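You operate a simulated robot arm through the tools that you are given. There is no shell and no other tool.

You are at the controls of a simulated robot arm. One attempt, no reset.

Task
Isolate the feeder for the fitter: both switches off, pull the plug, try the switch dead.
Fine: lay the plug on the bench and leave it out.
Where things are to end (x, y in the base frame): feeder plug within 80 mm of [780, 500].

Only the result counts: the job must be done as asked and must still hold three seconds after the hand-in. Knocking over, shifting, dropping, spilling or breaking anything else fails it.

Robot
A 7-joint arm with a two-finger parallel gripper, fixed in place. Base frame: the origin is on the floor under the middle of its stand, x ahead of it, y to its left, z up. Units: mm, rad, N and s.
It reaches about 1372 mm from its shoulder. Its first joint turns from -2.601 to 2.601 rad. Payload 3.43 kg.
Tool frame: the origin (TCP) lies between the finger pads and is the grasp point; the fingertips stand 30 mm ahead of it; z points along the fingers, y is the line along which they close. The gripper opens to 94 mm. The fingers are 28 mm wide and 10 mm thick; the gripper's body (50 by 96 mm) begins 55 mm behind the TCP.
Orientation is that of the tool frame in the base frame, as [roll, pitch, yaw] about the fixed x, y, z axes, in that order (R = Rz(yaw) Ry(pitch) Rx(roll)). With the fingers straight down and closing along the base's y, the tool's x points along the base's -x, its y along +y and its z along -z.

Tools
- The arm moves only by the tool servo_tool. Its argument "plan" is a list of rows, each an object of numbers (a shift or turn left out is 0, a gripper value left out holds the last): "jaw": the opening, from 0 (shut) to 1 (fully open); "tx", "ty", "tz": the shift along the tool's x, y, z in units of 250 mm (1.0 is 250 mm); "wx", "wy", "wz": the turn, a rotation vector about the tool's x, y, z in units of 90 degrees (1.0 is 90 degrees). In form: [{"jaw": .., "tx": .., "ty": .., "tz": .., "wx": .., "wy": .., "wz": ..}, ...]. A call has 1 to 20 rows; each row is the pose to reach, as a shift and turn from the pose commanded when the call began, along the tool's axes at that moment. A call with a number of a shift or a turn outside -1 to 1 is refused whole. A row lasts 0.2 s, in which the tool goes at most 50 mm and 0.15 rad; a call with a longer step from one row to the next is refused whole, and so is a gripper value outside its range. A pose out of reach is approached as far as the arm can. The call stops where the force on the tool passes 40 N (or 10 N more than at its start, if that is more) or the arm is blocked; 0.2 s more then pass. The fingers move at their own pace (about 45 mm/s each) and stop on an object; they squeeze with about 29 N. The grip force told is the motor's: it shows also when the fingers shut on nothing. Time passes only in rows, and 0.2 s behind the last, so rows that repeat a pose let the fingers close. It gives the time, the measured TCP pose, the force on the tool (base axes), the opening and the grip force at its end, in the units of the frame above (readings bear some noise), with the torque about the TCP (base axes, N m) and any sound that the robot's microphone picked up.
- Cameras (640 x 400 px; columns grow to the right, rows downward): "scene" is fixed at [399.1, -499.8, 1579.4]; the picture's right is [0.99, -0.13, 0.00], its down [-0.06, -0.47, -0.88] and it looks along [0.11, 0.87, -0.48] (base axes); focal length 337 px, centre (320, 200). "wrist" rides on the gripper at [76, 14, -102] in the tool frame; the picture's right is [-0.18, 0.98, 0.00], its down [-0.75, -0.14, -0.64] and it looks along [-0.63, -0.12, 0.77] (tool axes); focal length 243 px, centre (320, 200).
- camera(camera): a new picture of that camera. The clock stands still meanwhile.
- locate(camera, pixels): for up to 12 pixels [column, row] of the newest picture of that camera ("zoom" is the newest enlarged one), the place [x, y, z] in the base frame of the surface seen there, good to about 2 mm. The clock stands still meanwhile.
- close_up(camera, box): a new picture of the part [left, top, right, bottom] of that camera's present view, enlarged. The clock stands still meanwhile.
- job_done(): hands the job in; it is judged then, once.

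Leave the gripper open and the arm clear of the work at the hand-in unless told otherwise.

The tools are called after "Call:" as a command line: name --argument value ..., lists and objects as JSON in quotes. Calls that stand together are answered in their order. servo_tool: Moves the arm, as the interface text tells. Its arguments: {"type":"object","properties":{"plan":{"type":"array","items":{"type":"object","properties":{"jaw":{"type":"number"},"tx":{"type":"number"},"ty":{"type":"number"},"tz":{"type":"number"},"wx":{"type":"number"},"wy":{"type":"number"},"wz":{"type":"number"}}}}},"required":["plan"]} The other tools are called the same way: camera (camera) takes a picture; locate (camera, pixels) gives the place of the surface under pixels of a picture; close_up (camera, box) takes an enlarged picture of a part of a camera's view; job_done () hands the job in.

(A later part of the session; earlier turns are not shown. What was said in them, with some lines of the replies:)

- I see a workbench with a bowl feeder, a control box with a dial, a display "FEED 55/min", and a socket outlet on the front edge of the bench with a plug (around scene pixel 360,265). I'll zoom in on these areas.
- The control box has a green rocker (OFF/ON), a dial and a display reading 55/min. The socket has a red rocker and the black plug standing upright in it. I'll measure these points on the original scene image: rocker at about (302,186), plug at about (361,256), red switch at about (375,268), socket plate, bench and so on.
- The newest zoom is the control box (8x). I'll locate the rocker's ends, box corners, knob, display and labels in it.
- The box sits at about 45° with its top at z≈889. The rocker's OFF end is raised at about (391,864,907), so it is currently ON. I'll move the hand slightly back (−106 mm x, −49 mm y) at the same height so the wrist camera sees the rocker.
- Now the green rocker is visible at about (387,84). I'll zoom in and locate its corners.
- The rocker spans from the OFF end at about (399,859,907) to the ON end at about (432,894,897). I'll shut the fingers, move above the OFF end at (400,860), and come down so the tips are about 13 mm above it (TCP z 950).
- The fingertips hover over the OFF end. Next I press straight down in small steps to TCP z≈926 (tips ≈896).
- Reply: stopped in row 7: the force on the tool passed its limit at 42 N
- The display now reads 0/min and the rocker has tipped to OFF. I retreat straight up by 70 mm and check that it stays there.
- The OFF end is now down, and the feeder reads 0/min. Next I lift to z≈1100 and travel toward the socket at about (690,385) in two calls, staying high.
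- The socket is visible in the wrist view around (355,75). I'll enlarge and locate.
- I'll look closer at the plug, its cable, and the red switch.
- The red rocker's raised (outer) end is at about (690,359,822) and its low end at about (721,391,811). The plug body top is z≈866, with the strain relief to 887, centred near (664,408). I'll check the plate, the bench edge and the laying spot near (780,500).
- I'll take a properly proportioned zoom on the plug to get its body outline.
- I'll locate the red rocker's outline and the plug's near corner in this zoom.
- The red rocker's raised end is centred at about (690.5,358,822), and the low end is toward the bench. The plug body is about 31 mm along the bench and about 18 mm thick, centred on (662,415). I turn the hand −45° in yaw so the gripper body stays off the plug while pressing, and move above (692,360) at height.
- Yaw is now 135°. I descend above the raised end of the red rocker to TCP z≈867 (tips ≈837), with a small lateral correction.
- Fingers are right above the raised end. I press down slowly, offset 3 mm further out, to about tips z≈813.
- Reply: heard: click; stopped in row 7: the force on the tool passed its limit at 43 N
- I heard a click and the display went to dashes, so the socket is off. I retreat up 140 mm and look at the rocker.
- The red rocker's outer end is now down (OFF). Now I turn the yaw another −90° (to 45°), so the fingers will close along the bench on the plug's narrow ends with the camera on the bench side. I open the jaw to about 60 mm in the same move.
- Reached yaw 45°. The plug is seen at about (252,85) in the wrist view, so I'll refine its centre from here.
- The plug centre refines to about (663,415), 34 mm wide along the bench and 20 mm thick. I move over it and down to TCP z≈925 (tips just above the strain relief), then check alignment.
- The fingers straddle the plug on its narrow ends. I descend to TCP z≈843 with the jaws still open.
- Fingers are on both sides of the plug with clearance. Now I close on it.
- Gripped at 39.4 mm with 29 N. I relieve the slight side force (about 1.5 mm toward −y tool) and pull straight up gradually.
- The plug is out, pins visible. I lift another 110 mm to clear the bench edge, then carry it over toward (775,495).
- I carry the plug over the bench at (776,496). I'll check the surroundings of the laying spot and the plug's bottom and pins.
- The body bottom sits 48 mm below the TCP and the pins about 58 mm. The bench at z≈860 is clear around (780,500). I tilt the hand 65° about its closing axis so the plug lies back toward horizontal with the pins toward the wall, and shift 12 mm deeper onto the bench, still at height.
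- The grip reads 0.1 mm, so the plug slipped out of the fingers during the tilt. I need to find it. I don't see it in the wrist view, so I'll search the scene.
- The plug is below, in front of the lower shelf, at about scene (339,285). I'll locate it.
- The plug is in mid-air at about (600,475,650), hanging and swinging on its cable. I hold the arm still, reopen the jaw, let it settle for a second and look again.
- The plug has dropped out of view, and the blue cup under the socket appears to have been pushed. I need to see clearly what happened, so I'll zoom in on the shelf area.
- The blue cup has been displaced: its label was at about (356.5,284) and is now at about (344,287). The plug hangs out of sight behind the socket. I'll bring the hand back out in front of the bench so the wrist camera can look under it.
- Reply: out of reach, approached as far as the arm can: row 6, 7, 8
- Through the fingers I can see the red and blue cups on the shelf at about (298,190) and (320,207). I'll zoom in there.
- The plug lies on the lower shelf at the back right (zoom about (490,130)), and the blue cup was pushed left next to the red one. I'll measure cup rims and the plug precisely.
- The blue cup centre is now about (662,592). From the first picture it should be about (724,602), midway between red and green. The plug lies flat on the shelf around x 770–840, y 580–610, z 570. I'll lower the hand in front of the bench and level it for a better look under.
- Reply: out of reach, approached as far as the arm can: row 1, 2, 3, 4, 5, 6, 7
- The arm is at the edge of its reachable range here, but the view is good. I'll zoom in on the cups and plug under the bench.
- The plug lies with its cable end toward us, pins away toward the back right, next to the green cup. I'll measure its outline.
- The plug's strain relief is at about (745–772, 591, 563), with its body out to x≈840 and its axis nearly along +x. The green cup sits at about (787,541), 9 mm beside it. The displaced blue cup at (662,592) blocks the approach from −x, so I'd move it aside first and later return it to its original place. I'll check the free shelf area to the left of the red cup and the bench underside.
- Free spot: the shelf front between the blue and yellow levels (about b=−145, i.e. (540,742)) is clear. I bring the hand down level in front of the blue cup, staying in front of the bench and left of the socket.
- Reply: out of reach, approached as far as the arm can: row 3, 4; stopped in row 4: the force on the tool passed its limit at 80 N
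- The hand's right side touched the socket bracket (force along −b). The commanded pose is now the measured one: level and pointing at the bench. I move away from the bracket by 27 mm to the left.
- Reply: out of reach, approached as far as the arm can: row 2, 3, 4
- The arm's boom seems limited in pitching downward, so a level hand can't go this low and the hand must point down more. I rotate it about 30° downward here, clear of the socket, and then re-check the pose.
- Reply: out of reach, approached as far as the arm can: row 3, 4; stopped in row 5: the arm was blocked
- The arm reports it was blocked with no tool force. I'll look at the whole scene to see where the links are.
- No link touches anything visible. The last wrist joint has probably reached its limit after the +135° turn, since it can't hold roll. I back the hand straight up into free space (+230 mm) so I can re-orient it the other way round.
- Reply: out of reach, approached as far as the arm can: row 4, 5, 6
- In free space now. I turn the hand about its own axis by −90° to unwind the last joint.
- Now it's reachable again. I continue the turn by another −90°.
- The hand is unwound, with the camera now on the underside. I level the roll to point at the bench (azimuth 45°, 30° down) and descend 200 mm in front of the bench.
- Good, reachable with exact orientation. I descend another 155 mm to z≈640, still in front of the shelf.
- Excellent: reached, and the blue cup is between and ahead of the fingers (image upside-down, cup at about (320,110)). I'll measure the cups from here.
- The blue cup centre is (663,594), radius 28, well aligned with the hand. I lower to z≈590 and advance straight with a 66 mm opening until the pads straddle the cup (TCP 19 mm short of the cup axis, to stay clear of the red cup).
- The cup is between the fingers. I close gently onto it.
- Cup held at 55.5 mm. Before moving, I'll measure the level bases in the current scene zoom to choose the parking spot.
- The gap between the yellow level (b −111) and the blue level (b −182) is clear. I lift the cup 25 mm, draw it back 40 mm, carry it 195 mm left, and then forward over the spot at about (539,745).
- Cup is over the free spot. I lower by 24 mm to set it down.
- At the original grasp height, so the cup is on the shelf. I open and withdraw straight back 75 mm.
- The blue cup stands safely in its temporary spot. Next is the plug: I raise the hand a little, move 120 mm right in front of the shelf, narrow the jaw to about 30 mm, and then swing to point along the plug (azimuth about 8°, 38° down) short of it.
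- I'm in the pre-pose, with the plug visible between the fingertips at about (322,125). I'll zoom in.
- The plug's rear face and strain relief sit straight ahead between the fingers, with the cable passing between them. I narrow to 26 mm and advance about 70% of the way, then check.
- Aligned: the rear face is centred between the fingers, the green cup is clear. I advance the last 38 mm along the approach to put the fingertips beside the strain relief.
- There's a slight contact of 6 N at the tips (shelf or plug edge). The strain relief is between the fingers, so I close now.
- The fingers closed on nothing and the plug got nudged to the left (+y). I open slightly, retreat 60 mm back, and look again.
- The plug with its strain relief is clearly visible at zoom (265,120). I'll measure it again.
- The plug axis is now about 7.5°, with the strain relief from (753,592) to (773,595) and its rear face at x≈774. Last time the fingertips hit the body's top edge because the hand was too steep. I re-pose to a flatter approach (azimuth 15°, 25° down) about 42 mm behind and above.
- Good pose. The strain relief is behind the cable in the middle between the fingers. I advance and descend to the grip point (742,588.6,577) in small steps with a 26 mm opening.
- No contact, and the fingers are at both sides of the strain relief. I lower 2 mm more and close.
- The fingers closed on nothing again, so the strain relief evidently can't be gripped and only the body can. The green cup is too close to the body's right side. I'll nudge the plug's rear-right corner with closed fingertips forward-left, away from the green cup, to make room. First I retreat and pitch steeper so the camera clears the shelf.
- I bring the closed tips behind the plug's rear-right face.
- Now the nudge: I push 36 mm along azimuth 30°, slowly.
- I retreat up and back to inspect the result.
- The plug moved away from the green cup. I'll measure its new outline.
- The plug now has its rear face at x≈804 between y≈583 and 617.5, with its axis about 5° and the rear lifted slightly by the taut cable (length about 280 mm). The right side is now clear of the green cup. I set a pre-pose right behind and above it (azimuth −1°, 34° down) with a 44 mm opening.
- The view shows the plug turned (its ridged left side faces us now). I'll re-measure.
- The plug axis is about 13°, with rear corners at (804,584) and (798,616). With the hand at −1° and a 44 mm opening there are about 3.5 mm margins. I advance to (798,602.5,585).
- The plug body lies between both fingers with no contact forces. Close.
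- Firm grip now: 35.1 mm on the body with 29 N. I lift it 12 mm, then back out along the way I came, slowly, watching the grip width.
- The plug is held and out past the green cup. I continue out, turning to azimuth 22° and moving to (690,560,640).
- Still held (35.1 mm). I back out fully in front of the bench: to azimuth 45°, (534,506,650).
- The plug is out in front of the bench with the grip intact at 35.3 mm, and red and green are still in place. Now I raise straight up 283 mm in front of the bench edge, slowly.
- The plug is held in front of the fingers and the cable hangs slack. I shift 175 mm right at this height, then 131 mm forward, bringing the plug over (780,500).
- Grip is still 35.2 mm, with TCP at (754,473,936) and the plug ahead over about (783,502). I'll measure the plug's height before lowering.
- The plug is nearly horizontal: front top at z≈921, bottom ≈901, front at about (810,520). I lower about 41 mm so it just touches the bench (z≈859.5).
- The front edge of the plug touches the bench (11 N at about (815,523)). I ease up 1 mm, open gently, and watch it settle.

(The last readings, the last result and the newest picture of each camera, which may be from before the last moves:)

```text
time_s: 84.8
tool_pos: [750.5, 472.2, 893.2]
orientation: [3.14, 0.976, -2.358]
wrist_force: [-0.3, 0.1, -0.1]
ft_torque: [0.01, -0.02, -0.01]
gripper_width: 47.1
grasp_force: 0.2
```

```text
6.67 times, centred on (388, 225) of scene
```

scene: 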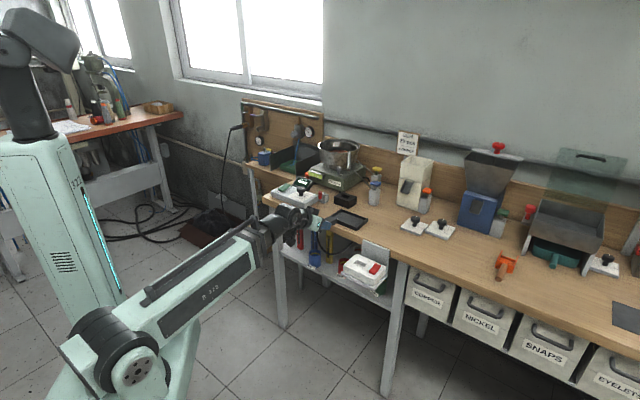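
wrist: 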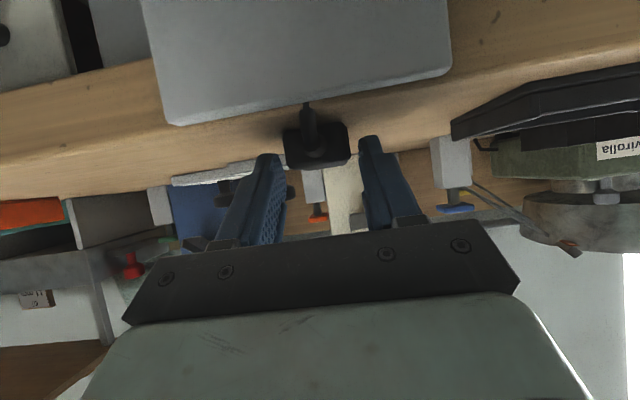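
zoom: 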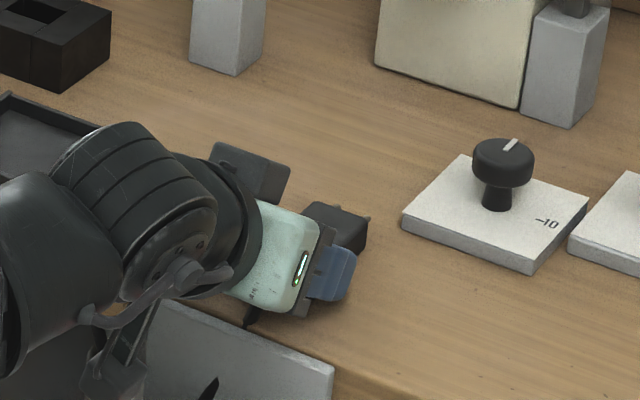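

The plug has settled flat on the bench between the open fingers. I raise straight up 110 mm and look.

Call:
servo_tool --plan '[{"tx": -0.04, "tz": -0.027}, {"tx": -0.12, "tz": -0.081}, {"tx": -0.24, "tz": -0.162}, {"tx": -0.365, "tz": -0.246}, {"tx": -0.365, "tz": -0.246}]'

Call:
camera --camera "wrist"

Call:
close_up --camera "scene" --box '[340, 195, 436, 255]'

```text
time_s: 86.0
tool_pos: [750.9, 473.7, 1003.8]
orientation: [3.14, 0.979, -2.358]
wrist_force: [-0.2, 0.0, -0.2]
ft_torque: [-0.01, 0.0, -0.01]
gripper_width: 47.1
grasp_force: 0.1
```

```text
taken
```

wrist: 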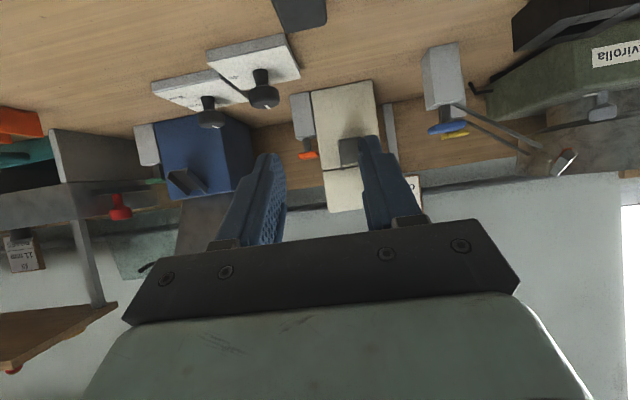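

```text
6.67 times, centred on (388, 225) of scene
```

zoom: 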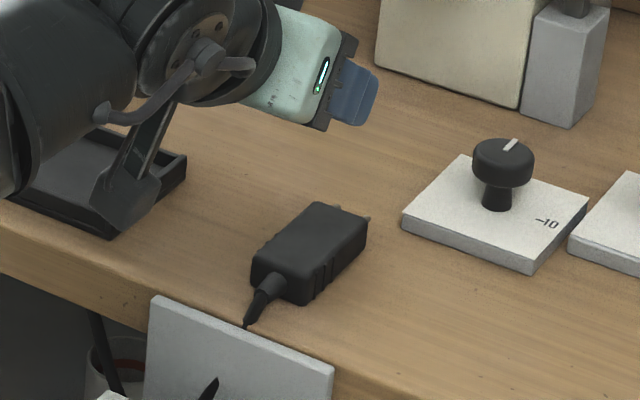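

The plug lies flat on the bench, pins toward the wall. I'll check its position.

Call:
locate --camera "zoom" --pixels '[[310, 250], [255, 265], [305, 300], [365, 225], [315, 205], [270, 285], [250, 320], [345, 255]]'

Call:
close_up --camera "scene" --box '[270, 220, 430, 320]'

```text
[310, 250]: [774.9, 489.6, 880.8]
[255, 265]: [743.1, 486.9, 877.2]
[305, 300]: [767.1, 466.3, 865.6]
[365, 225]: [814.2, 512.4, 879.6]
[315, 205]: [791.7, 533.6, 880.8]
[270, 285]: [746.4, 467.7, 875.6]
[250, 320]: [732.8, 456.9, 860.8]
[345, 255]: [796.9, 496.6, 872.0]
```

```text
4.00 times, centred on (350, 270) of scene
```

zoom: 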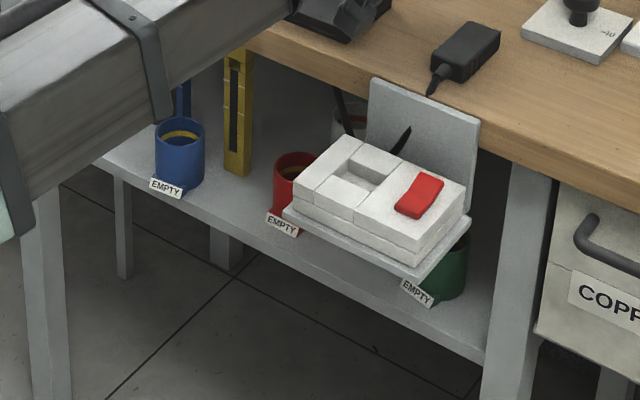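

Plug centre is about (778,497) on the bench, good. Next I restore the blue cup to its original place (about (725,601), midway between red and green). I withdraw the hand and go back toward the parked blue cup, in stages.

Call:
servo_tool --plan '[{"tx": 0.09, "tz": -0.133, "jaw": 0.7}, {"tx": 0.18, "tz": -0.266}, {"tx": 0.268, "tz": -0.398}, {"tx": 0.268, "tz": -0.398, "ty": 0.17}, {"tx": 0.268, "tz": -0.398, "ty": 0.34}, {"tx": 0.268, "tz": -0.398, "ty": 0.51}, {"tx": 0.268, "tz": -0.398, "ty": 0.684}, {"tx": 0.268, "tz": -0.398, "ty": 0.684}]'

Call:
servo_tool --plan '[{"ty": 0.17}, {"ty": 0.34}, {"ty": 0.51}, {"ty": 0.684, "wy": -0.02}, {"ty": 0.684, "wy": -0.044, "tx": 0.1326, "tz": 0.0895}, {"ty": 0.684, "wy": -0.044, "tx": 0.265, "tz": 0.179}, {"ty": 0.684, "wy": -0.044, "tx": 0.398, "tz": 0.268}, {"ty": 0.684, "wy": -0.044, "tx": 0.53, "tz": 0.358}, {"ty": 0.684, "wy": -0.044, "tx": 0.663, "tz": 0.447}, {"ty": 0.684, "wy": -0.044, "tx": 0.663, "tz": 0.447}]'

```text
time_s: 87.8
tool_pos: [543.5, 509.5, 1003.2]
orientation: [3.139, 0.977, -2.357]
wrist_force: [0.1, 0.2, -0.4]
ft_torque: [-0.03, -0.01, -0.01]
gripper_width: 65.7
grasp_force: 0.1
```

```text
time_s: 90.0
tool_pos: [423.7, 629.6, 803.3]
orientation: [3.14, 1.047, -2.359]
wrist_force: [-1.2, -0.6, 0.3]
ft_torque: [-0.02, 0.01, 0.0]
gripper_width: 65.4
grasp_force: 0.1
```

I descend to z≈640 in front of the parked blue cup.

Call:
servo_tool --plan '[{"tx": 0.116, "tz": 0.125}, {"tx": 0.232, "tz": 0.25}, {"tx": 0.349, "tz": 0.374}, {"tx": 0.465, "tz": 0.499}, {"tx": 0.465, "tz": 0.499}]'

Call:
camera --camera "wrist"

Call:
close_up --camera "scene" --box '[270, 220, 390, 295]'

```text
time_s: 91.2
tool_pos: [459.4, 666.0, 642.3]
orientation: [3.14, 1.046, -2.36]
wrist_force: [-0.2, 0.6, 0.2]
ft_torque: [0.02, -0.02, 0.01]
gripper_width: 65.9
grasp_force: 0.1
```

```text
taken
```

wrist: 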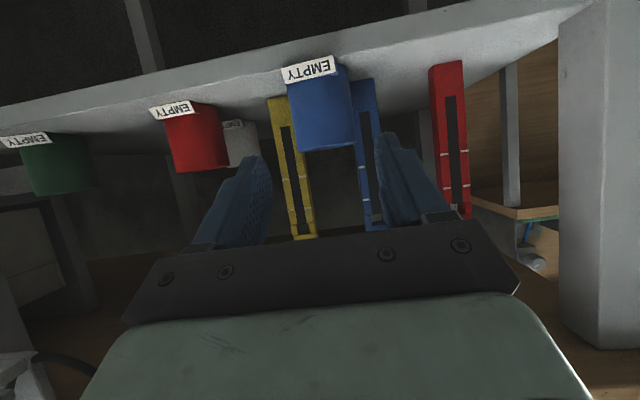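

```text
5.33 times, centred on (330, 258) of scene
```

zoom: 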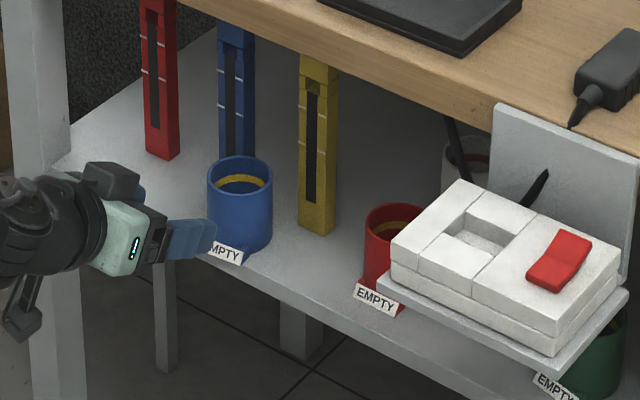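

Aligned with the blue cup. I lower to z≈592 and advance to straddle it, as before.

Call:
servo_tool --plan '[{"tx": 0.087, "tz": 0.05, "jaw": 0.72}, {"tx": 0.174, "tz": 0.1}, {"tx": 0.127, "tz": 0.181}, {"tx": 0.08, "tz": 0.262}, {"tx": 0.034, "tz": 0.343}, {"tx": -0.0124, "tz": 0.424}, {"tx": -0.0124, "tz": 0.424}]'

Call:
camera --camera "wrist"

```text
time_s: 92.8
tool_pos: [526.6, 734.3, 591.5]
orientation: [3.141, 1.046, -2.358]
wrist_force: [-0.6, -0.6, -0.5]
ft_torque: [-0.02, 0.0, 0.02]
gripper_width: 68.0
grasp_force: 0.1
```

```text
taken
```

wrist: 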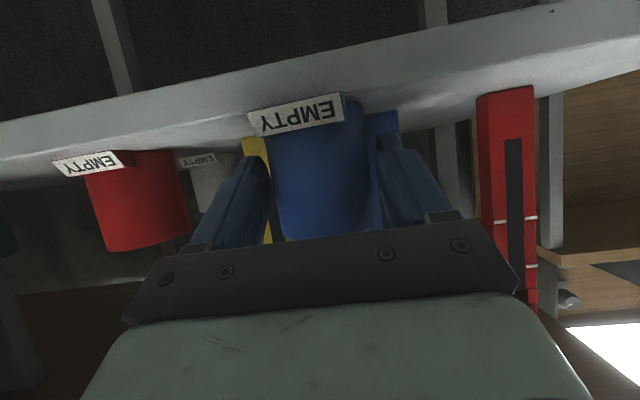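

The cup is between the fingers. Close.

Call:
servo_tool --plan '[{"jaw": 0.5}, {"jaw": 0.5}, {"jaw": 0.5}, {"jaw": 0.5}]'

```text
time_s: 93.8
tool_pos: [525.8, 734.5, 590.7]
orientation: [3.14, 1.047, -2.36]
wrist_force: [0.7, -0.1, 0.6]
ft_torque: [-0.04, -0.05, 0.04]
gripper_width: 55.3
grasp_force: 28.9
```

Held (55.3 mm). I lift 14 mm, draw back 40 mm, and carry it right 235 mm to face its original slot.

Call:
servo_tool --plan '[{"tx": -0.0485, "tz": -0.028, "jaw": 0.5}, {"tx": -0.0085, "tz": -0.097}, {"tx": 0.0315, "tz": -0.1666}, {"tx": 0.0315, "tz": -0.1666, "ty": -0.157}, {"tx": 0.0315, "tz": -0.1666, "ty": -0.313}, {"tx": 0.0315, "tz": -0.1666, "ty": -0.47}, {"tx": 0.0315, "tz": -0.1666, "ty": -0.626}, {"tx": 0.0315, "tz": -0.1666, "ty": -0.783}, {"tx": 0.0315, "tz": -0.1666, "ty": -0.939}, {"tx": 0.0315, "tz": -0.1666, "ty": -0.939}]'

Call:
camera --camera "wrist"

Call:
close_up --camera "scene" --box '[290, 225, 410, 300]'

```text
time_s: 96.0
tool_pos: [662.1, 538.0, 603.3]
orientation: [3.139, 1.047, -2.357]
wrist_force: [0.4, -1.0, -1.9]
ft_torque: [-0.01, 0.05, 0.0]
gripper_width: 55.4
grasp_force: 28.8
```

```text
taken
```

wrist: 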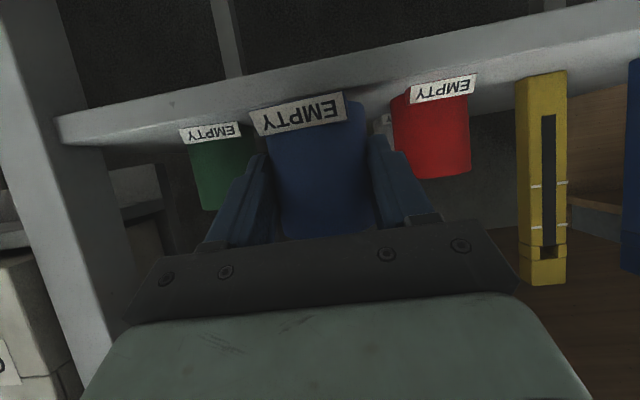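

```text
5.33 times, centred on (350, 262) of scene
```

zoom: 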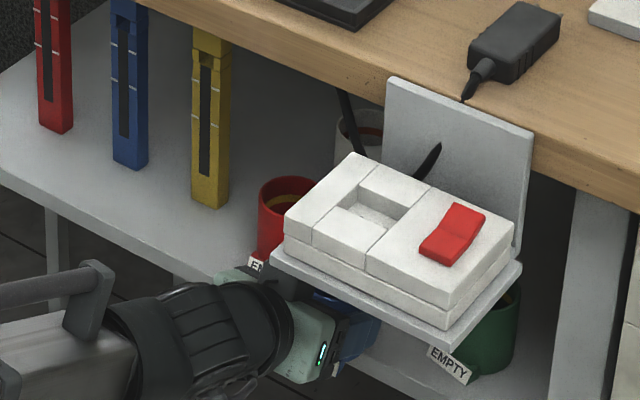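

The cup faces its slot between green and red. I push forward 72 mm.

Call:
servo_tool --plan '[{"tx": -0.036, "tz": 0.063, "jaw": 0.5}, {"tx": -0.073, "tz": 0.126}, {"tx": -0.109, "tz": 0.188}, {"tx": -0.145, "tz": 0.251}, {"tx": -0.145, "tz": 0.251}]'

Call:
close_up --camera "wrist" --box '[140, 40, 500, 265]'

Call:
close_up --camera "scene" --box '[310, 220, 420, 310]'

```text
time_s: 97.2
tool_pos: [713.6, 589.2, 604.3]
orientation: [3.14, 1.048, -2.358]
wrist_force: [-0.2, -0.8, -1.1]
ft_torque: [0.01, -0.04, -0.01]
gripper_width: 55.5
grasp_force: 28.9
```

```text
1.78 times, centred on (320, 152) of wrist
```

zoom: 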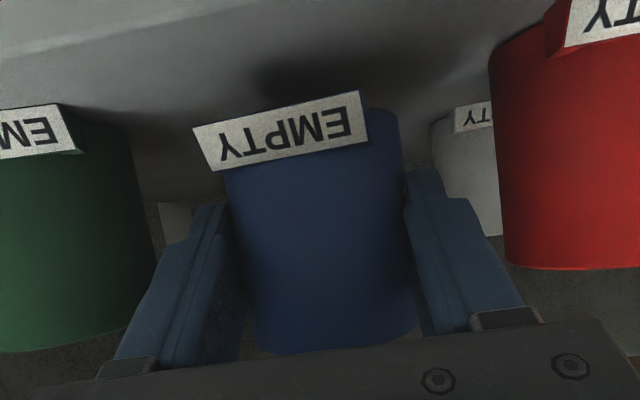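

```text
4.44 times, centred on (365, 265) of scene
```

zoom: 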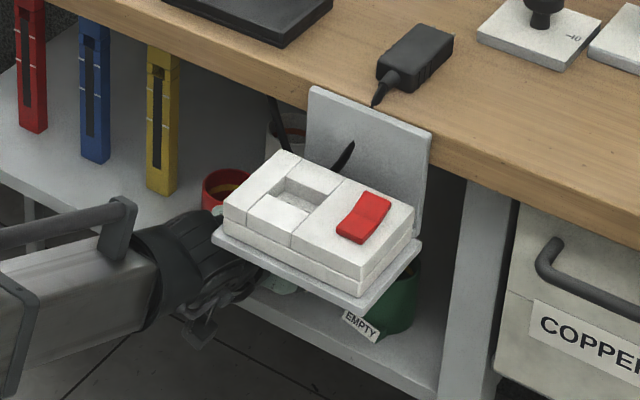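

At the slot (TCP n 921, b 88). I lower 13.6 mm to set it down.

Call:
servo_tool --plan '[{"tx": 0.024, "tz": 0.014}, {"tx": 0.04, "tz": 0.023}, {"tx": 0.047, "tz": 0.0272}, {"tx": 0.047, "tz": 0.0272}]'

Call:
locate --camera "wrist" --pixels '[[290, 160], [320, 170], [345, 170], [170, 160], [200, 160], [450, 150], [480, 150], [500, 150]]'

```text
time_s: 98.2
tool_pos: [714.0, 589.9, 591.5]
orientation: [3.141, 1.048, -2.357]
wrist_force: [-0.2, 1.5, 2.1]
ft_torque: [-0.02, -0.1, 0.05]
gripper_width: 55.3
grasp_force: 28.7
```

```text
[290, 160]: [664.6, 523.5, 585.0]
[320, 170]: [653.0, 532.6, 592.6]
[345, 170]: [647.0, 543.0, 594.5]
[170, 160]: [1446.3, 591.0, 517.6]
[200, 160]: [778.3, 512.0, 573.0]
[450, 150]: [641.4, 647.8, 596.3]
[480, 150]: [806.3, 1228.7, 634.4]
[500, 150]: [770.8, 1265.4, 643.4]
```

It's resting on the shelf (2 N). I open and withdraw straight back.

Call:
servo_tool --plan '[{"jaw": 0.7}, {"jaw": 0.7}, {"jaw": 0.7}, {"tz": -0.09, "tx": 0.052}, {"tz": -0.19, "tx": 0.11}, {"tz": -0.3, "tx": 0.173}, {"tz": -0.416, "tx": 0.24}, {"tz": -0.416, "tx": 0.24}]'

Call:
camera --camera "wrist"

Call:
close_up --camera "scene" --box '[310, 220, 420, 310]'

```text
time_s: 100.0
tool_pos: [629.0, 505.1, 591.3]
orientation: [3.141, 1.047, -2.358]
wrist_force: [0.4, -0.6, 0.5]
ft_torque: [0.01, 0.0, 0.01]
gripper_width: 65.9
grasp_force: 0.1
```

```text
taken
```

wrist: 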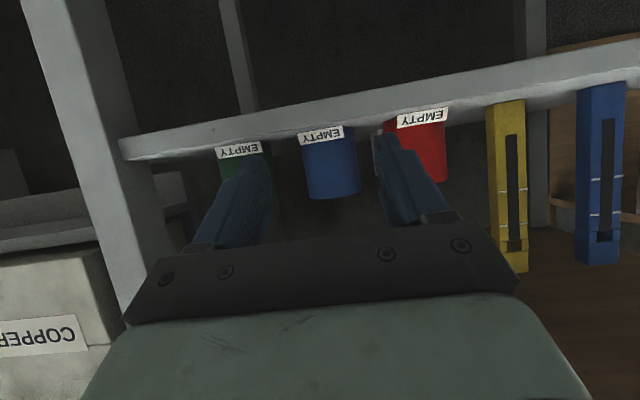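

```text
4.44 times, centred on (365, 265) of scene
```

zoom: 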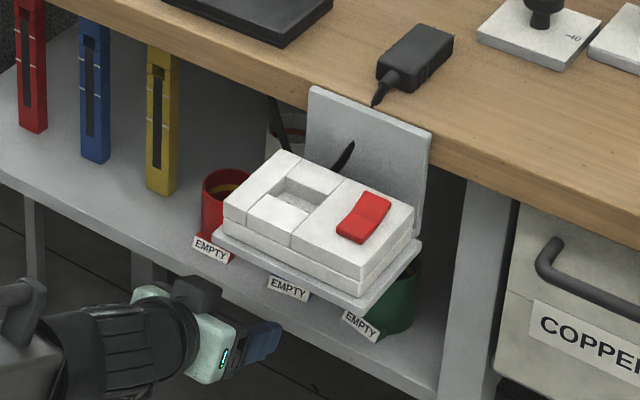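

The blue cup is back. Compared with the first picture (labels red (210,248), blue (282,286), green (360,323) in this same zoom), blue's label is now at (288,289), a few mm to the right. I'll measure precisely.

Call:
close_up --camera "wrist" --box '[200, 90, 460, 210]'

Call:
locate --camera "wrist" --pixels '[[240, 150], [322, 135], [422, 117], [310, 170], [325, 175], [340, 175], [350, 170], [440, 150], [425, 150], [412, 140], [255, 175], [240, 170]]'

Call:
close_up --camera "scene" --box '[328, 265, 392, 305]'

```text
2.46 times, centred on (330, 150) of wrist
```

zoom: 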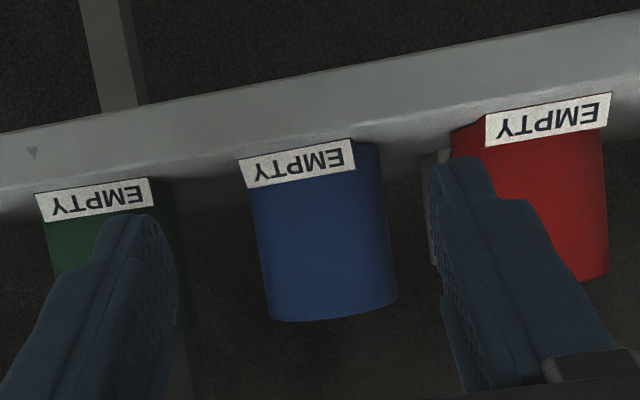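

```text
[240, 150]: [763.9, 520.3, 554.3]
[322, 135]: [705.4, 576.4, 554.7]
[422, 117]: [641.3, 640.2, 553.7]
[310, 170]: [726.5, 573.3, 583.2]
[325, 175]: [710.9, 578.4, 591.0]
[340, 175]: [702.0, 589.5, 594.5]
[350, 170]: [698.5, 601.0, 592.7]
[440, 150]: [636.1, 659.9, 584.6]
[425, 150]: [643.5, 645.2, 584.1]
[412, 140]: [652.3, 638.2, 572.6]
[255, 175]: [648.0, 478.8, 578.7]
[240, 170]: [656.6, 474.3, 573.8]
```

```text
10.00 times, centred on (360, 285) of scene
```

zoom: 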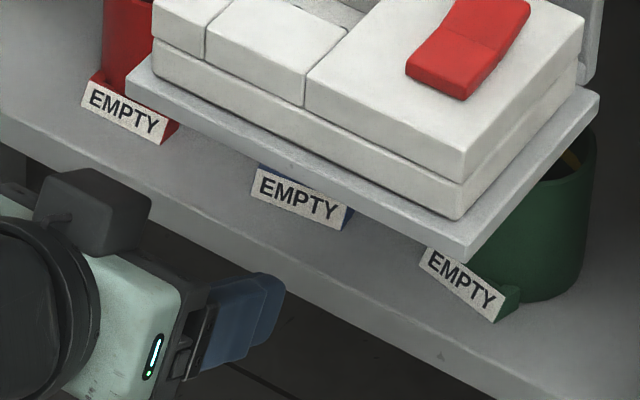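

I compare label orientations: I locate both ends of each label.

Call:
locate --camera "wrist" --pixels '[[300, 139], [341, 131], [401, 122], [445, 113], [219, 153], [259, 146], [320, 135], [422, 117], [240, 149]]'

Call:
locate --camera "zoom" --pixels '[[90, 95], [160, 130], [262, 185], [338, 215], [430, 262], [492, 308], [125, 112], [298, 200], [462, 285]]'

```text
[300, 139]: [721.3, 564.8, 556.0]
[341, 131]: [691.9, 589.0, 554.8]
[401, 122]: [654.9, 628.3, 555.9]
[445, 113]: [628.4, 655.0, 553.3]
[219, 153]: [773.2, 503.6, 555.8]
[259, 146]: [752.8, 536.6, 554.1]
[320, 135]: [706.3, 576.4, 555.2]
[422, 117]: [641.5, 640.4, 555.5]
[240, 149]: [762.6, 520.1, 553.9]
```

```text
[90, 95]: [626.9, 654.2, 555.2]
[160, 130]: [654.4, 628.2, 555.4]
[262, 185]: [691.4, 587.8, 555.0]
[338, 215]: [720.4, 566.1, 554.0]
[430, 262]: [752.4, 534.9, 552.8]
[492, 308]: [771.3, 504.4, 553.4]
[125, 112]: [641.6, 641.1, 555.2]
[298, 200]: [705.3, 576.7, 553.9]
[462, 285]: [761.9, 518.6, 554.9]
```

The label centres are red b≈0.5, blue b≈91, green b≈172, all on n≈906. The blue cup centre is within about 3 mm of its original slot, with only a slight yaw difference. Next I leave this area (left, back and up) to try the feeder switch.

Call:
servo_tool --plan '[{"ty": 0.08}, {"ty": 0.16}, {"ty": 0.24}, {"ty": 0.24, "tx": -0.1159, "tz": -0.1593}, {"ty": 0.24, "tx": -0.2318, "tz": -0.3186}, {"ty": 0.24, "tx": -0.398, "tz": -0.4146}, {"ty": 0.24, "tx": -0.5643, "tz": -0.5106}, {"ty": 0.24, "tx": -0.7306, "tz": -0.6066}, {"ty": 0.24, "tx": -0.7306, "tz": -0.6066}]'

Call:
servo_tool --plan '[{"tx": -0.166, "tz": -0.096, "jaw": 0}, {"tx": -0.333, "tz": -0.192}, {"tx": -0.499, "tz": -0.288}, {"tx": -0.693, "tz": -0.4}, {"tx": -0.693, "tz": -0.4}]'

Call:
camera --camera "scene"

```text
time_s: 102.0
tool_pos: [557.8, 516.4, 822.8]
orientation: [3.139, 1.048, -2.357]
wrist_force: [-0.1, -0.3, 0.0]
ft_torque: [0.0, 0.03, -0.01]
gripper_width: 65.8
grasp_force: 0.1
```

```text
refused: row 4 steps farther than a row can; nothing moved
```

```text
taken
```

scene: 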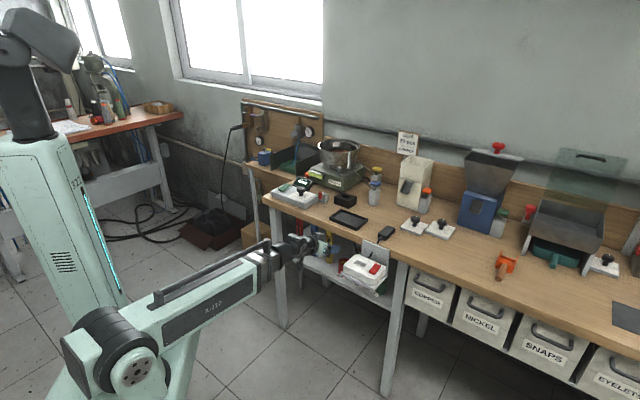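

The second call was refused because of a step that was too long. I repeat the climb with smaller steps.

Call:
servo_tool --plan '[{"tx": -0.16, "tz": -0.0924, "jaw": 0}, {"tx": -0.32, "tz": -0.1848}, {"tx": -0.48, "tz": -0.2771}, {"tx": -0.64, "tz": -0.3695}, {"tx": -0.693, "tz": -0.4}, {"tx": -0.693, "tz": -0.4}]'

```text
time_s: 103.4
tool_pos: [559.6, 516.2, 1024.3]
orientation: [3.14, 1.049, -2.358]
wrist_force: [0.4, -0.1, 0.0]
ft_torque: [0.01, 0.0, 0.0]
gripper_width: 0.0
grasp_force: 28.2
```

Now I rotate the hand to point straight down while moving left along the bench front.

Call:
servo_tool --plan '[{"wy": 0.083, "ty": 0.1}, {"wy": 0.167, "ty": 0.2}, {"wy": 0.25, "ty": 0.3}, {"wy": 0.333, "ty": 0.4}, {"wy": 0.417, "ty": 0.5}, {"wy": 0.5, "ty": 0.6}, {"wy": 0.583, "ty": 0.7}, {"wy": 0.667, "ty": 0.8}, {"wy": 0.667, "ty": 0.9}, {"wy": 0.667, "ty": 0.98}, {"wy": 0.667, "ty": 0.98}]'

Call:
camera --camera "wrist"

```text
time_s: 105.8
tool_pos: [385.1, 691.6, 1025.2]
orientation: [3.139, -0.001, -2.356]
wrist_force: [-0.3, 0.3, 0.4]
ft_torque: [-0.02, -0.01, 0.02]
gripper_width: 0.1
grasp_force: 28.8
```

```text
taken
```

wrist: 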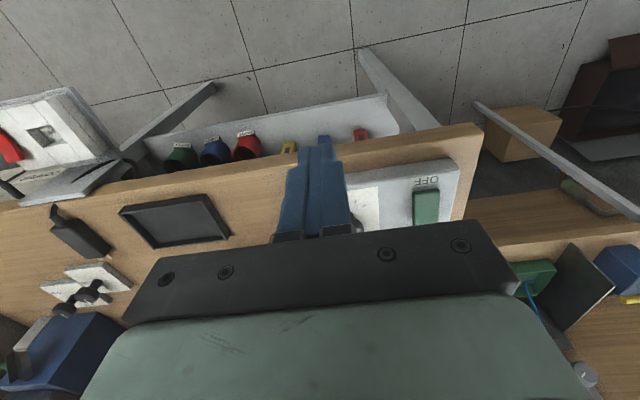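

Pointing straight down now. I move above the rocker's ON end (raised) at about (430,890) and lower to TCP z≈950.

Call:
servo_tool --plan '[{"tx": -0.138, "ty": 0.087}, {"tx": -0.275, "ty": 0.174}, {"tx": -0.413, "ty": 0.26}, {"tx": -0.55, "ty": 0.347}, {"tx": -0.688, "ty": 0.434}, {"tx": -0.688, "ty": 0.434, "tz": 0.15}, {"tx": -0.688, "ty": 0.434, "tz": 0.3}, {"tx": -0.688, "ty": 0.434, "tz": 0.3}]'

Call:
camera --camera "wrist"

Call:
close_up --camera "scene" --box '[252, 150, 352, 215]'

```text
time_s: 107.6
tool_pos: [429.5, 889.3, 946.7]
orientation: [3.139, 0.001, -2.357]
wrist_force: [-0.4, 0.4, -0.4]
ft_torque: [0.0, 0.01, 0.01]
gripper_width: 0.0
grasp_force: 29.0
```

```text
taken
```

wrist: 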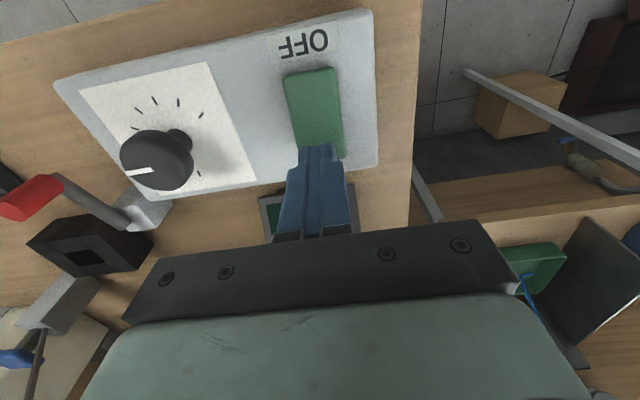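

```text
6.15 times, centred on (302, 182) of scene
```

zoom: 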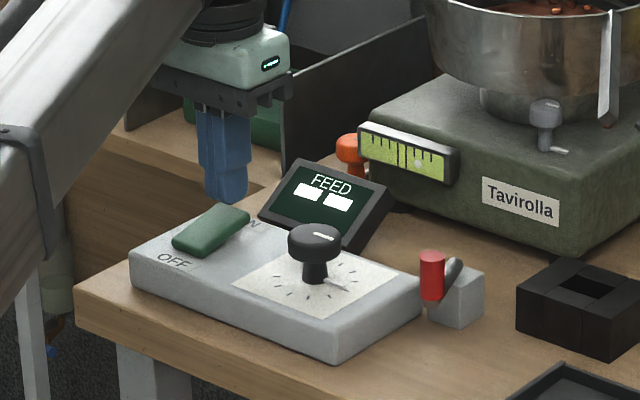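

The fingers are above the raised ON end, and the display shows dashes. I press ON to try the switch.

Call:
servo_tool --plan '[{"tz": 0.02}, {"tz": 0.032}, {"tz": 0.044}, {"tz": 0.056}, {"tz": 0.066}, {"tz": 0.074}, {"tz": 0.08}]'

Call:
close_up --camera "scene" --box '[252, 150, 352, 215]'

```text
time_s: 109.2
tool_pos: [430.8, 890.2, 933.0]
orientation: [3.139, 0.001, -2.357]
wrist_force: [0.7, 3.5, 26.5]
ft_torque: [-0.18, 0.17, -0.18]
gripper_width: 0.1
grasp_force: 29.1
```

```text
6.15 times, centred on (302, 182) of scene
```

zoom: 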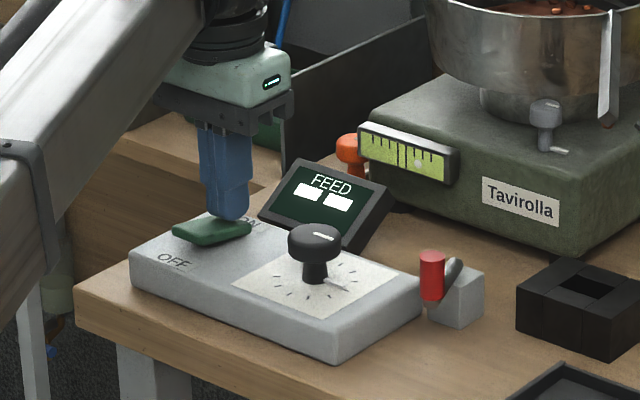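

The rocker is at ON and the display still shows only dashes, so the feeder is dead. I lift, confirm, then move over the OFF end.

Call:
servo_tool --plan '[{"tz": -0.06}, {"tz": -0.18}, {"tz": -0.18}, {"tz": -0.18, "tx": 0.085}, {"tz": -0.18, "tx": 0.17}, {"tz": -0.18, "tx": 0.17}]'

Call:
close_up --camera "scene" --box '[252, 150, 352, 215]'

Call:
camera --camera "wrist"

```text
time_s: 110.6
tool_pos: [400.5, 859.7, 976.7]
orientation: [3.139, -0.001, -2.356]
wrist_force: [0.5, 0.2, 0.5]
ft_torque: [-0.02, 0.01, 0.0]
gripper_width: 0.0
grasp_force: 28.8
```

```text
6.15 times, centred on (302, 182) of scene
```

zoom: 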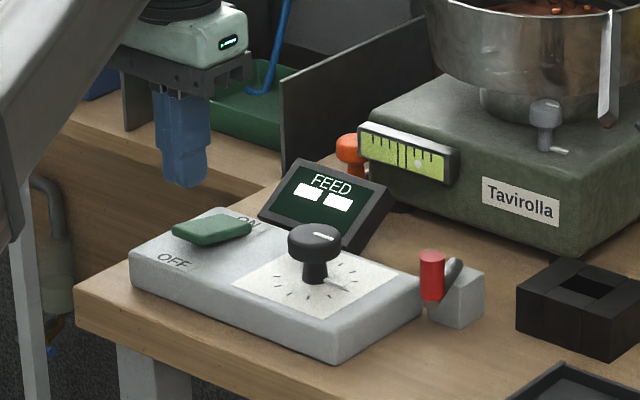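

```text
taken
```

wrist: 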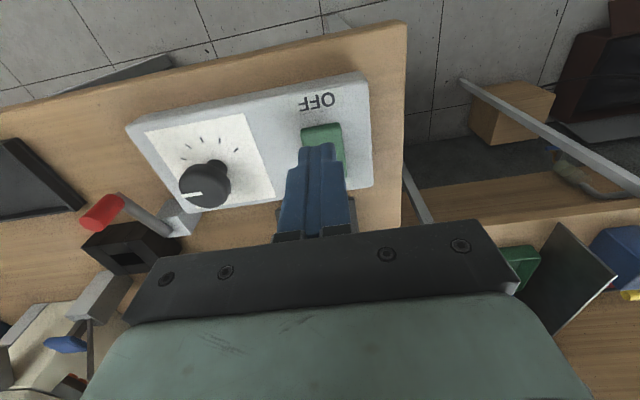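

The rocker stays ON and the feeder stays dead. Now I press it back to OFF.

Call:
servo_tool --plan '[{"tz": 0.1}, {"tz": 0.125}, {"tz": 0.14}, {"tz": 0.152}, {"tz": 0.164}, {"tz": 0.174}, {"tz": 0.184}, {"tz": 0.19}]'

Call:
close_up --camera "scene" --box '[252, 150, 352, 215]'

```text
time_s: 112.4
tool_pos: [401.4, 859.6, 933.1]
orientation: [3.14, 0.004, -2.356]
wrist_force: [-2.7, -5.2, 13.0]
ft_torque: [-0.04, -0.01, -0.09]
gripper_width: 0.0
grasp_force: 29.5
stopped in row 8: the force on the tool passed its limit at 43 N (the readings are from after the stop); the commanded pose is now the measured one
```

```text
6.15 times, centred on (302, 182) of scene
```

zoom: 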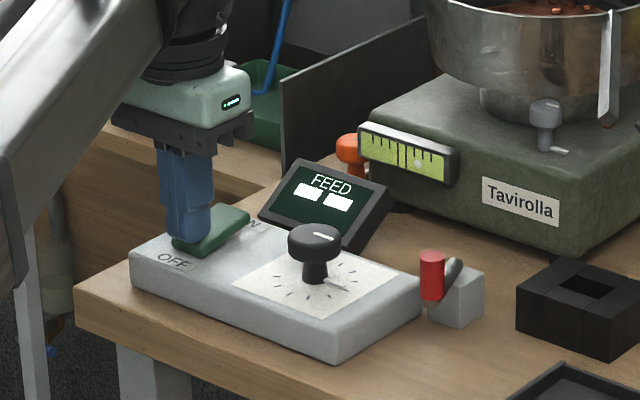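

Rocker is back at OFF. I lift well clear, pull back from the bench and open the gripper.

Call:
servo_tool --plan '[{"tz": -0.05}, {"tz": -0.2}, {"tz": -0.38}, {"tz": -0.56}, {"tz": -0.6, "tx": 0.1, "jaw": 1}, {"tz": -0.6, "tx": 0.25}, {"tz": -0.6, "tx": 0.4}, {"tz": -0.6, "tx": 0.4}, {"tz": -0.6, "tx": 0.4}, {"tz": -0.6, "tx": 0.4}, {"tz": -0.6, "tx": 0.4}]'

Call:
camera --camera "scene"

Call:
close_up --camera "scene" --box '[252, 150, 352, 215]'

Call:
close_up --camera "scene" --box '[310, 220, 420, 310]'

```text
time_s: 114.8
tool_pos: [331.4, 789.3, 1079.2]
orientation: [3.141, 0.003, -2.357]
wrist_force: [-0.3, 0.4, -0.3]
ft_torque: [0.04, -0.01, 0.02]
gripper_width: 94.0
grasp_force: 0.1
```

```text
taken
```

scene: 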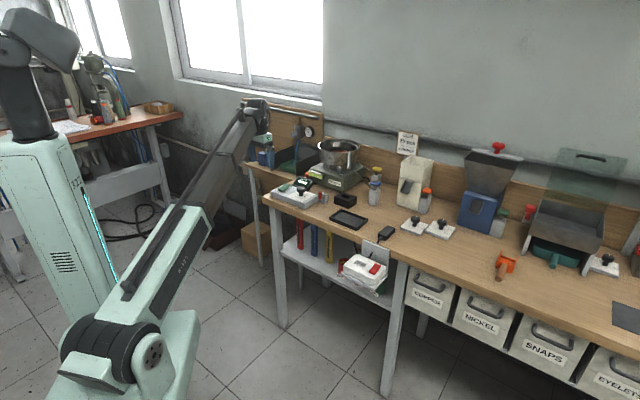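

```text
6.15 times, centred on (302, 182) of scene
```

zoom: 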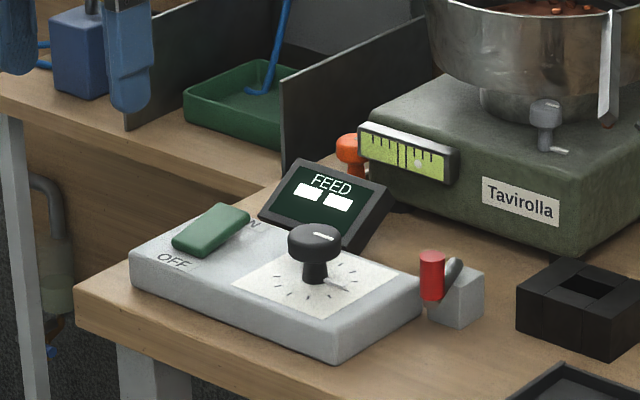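

```text
4.44 times, centred on (365, 265) of scene
```

zoom: 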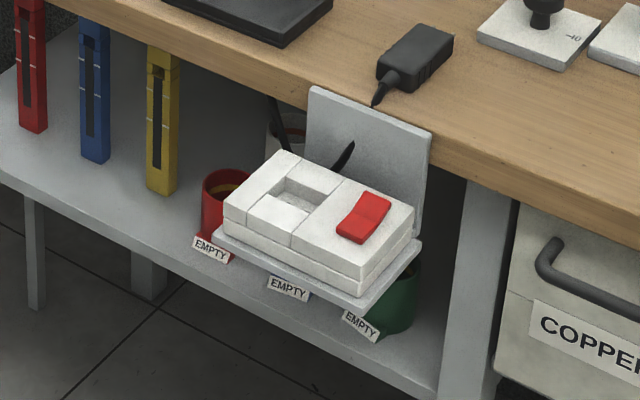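

Final check:
- The feeder rocker is OFF, and the display stays on dashes even after trying the switch.
- The socket rocker is OFF.
- The plug lies on the bench at about (778,497).
- The cups stand in their row.
- The gripper is open and the arm is clear.

I'll do one last check of the plug position and the cups before handing in.

Call:
close_up --camera "scene" --box '[350, 210, 430, 260]'

Call:
locate --camera "zoom" --pixels '[[285, 130], [240, 150], [330, 110], [250, 190]]'

Call:
servo_tool --plan '[{"jaw": 1}, {"jaw": 1}, {"jaw": 1}, {"jaw": 1}, {"jaw": 1}]'

```text
8.00 times, centred on (390, 235) of scene
```

zoom: 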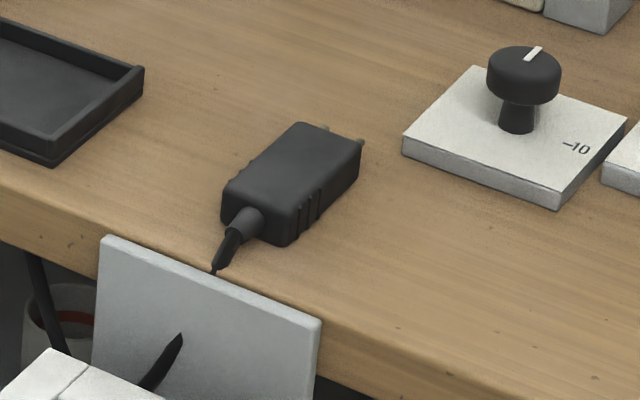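

```text
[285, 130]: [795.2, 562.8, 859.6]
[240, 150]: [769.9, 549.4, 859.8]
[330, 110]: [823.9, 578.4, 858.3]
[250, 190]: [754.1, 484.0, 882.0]
```

```text
time_s: 116.0
tool_pos: [330.3, 789.2, 1080.2]
orientation: [3.139, 0.002, -2.354]
wrist_force: [0.1, -0.2, -0.2]
ft_torque: [0.01, 0.0, 0.01]
gripper_width: 94.0
grasp_force: 0.0
```

The plug is lying still on the bench near (778,497), both switches are off, and the arm is clear with the gripper open. I hand the job in.

Call:
job_done

```text
The job is handed in.
```

The feeder is isolated and I've handed the job in, but the plug slipped out of the gripper once on the way and knocked one cup out of place.

- **Switches:** the feeder rocker and the socket's red rocker are both off.
- **Plug:** it is out and lying flat on the bench at about (778, 497), within the 80 mm limit of (780, 500).
- **Dead test:** with the plug out, I pressed the feeder switch on. The display stayed on dashes and nothing ran, so I put the switch back to off.

**The drop:** while I was turning the plug to lay it down, it swung off the bench on its cable. It landed on the lower shelf and pushed the blue cup about 60 mm out of line. I moved that cup aside, retrieved the plug, and then put the cup back in its slot between the red and green ones. I estimate it is within about 5 mm of where it started, but it may be turned slightly. The red and green cups look unmoved.

**Other contact:** the hand also bumped the socket bracket once, at 80 N. The bracket doesn't appear to have moved.

I don't know whether the check counts the blue cup as shifted.
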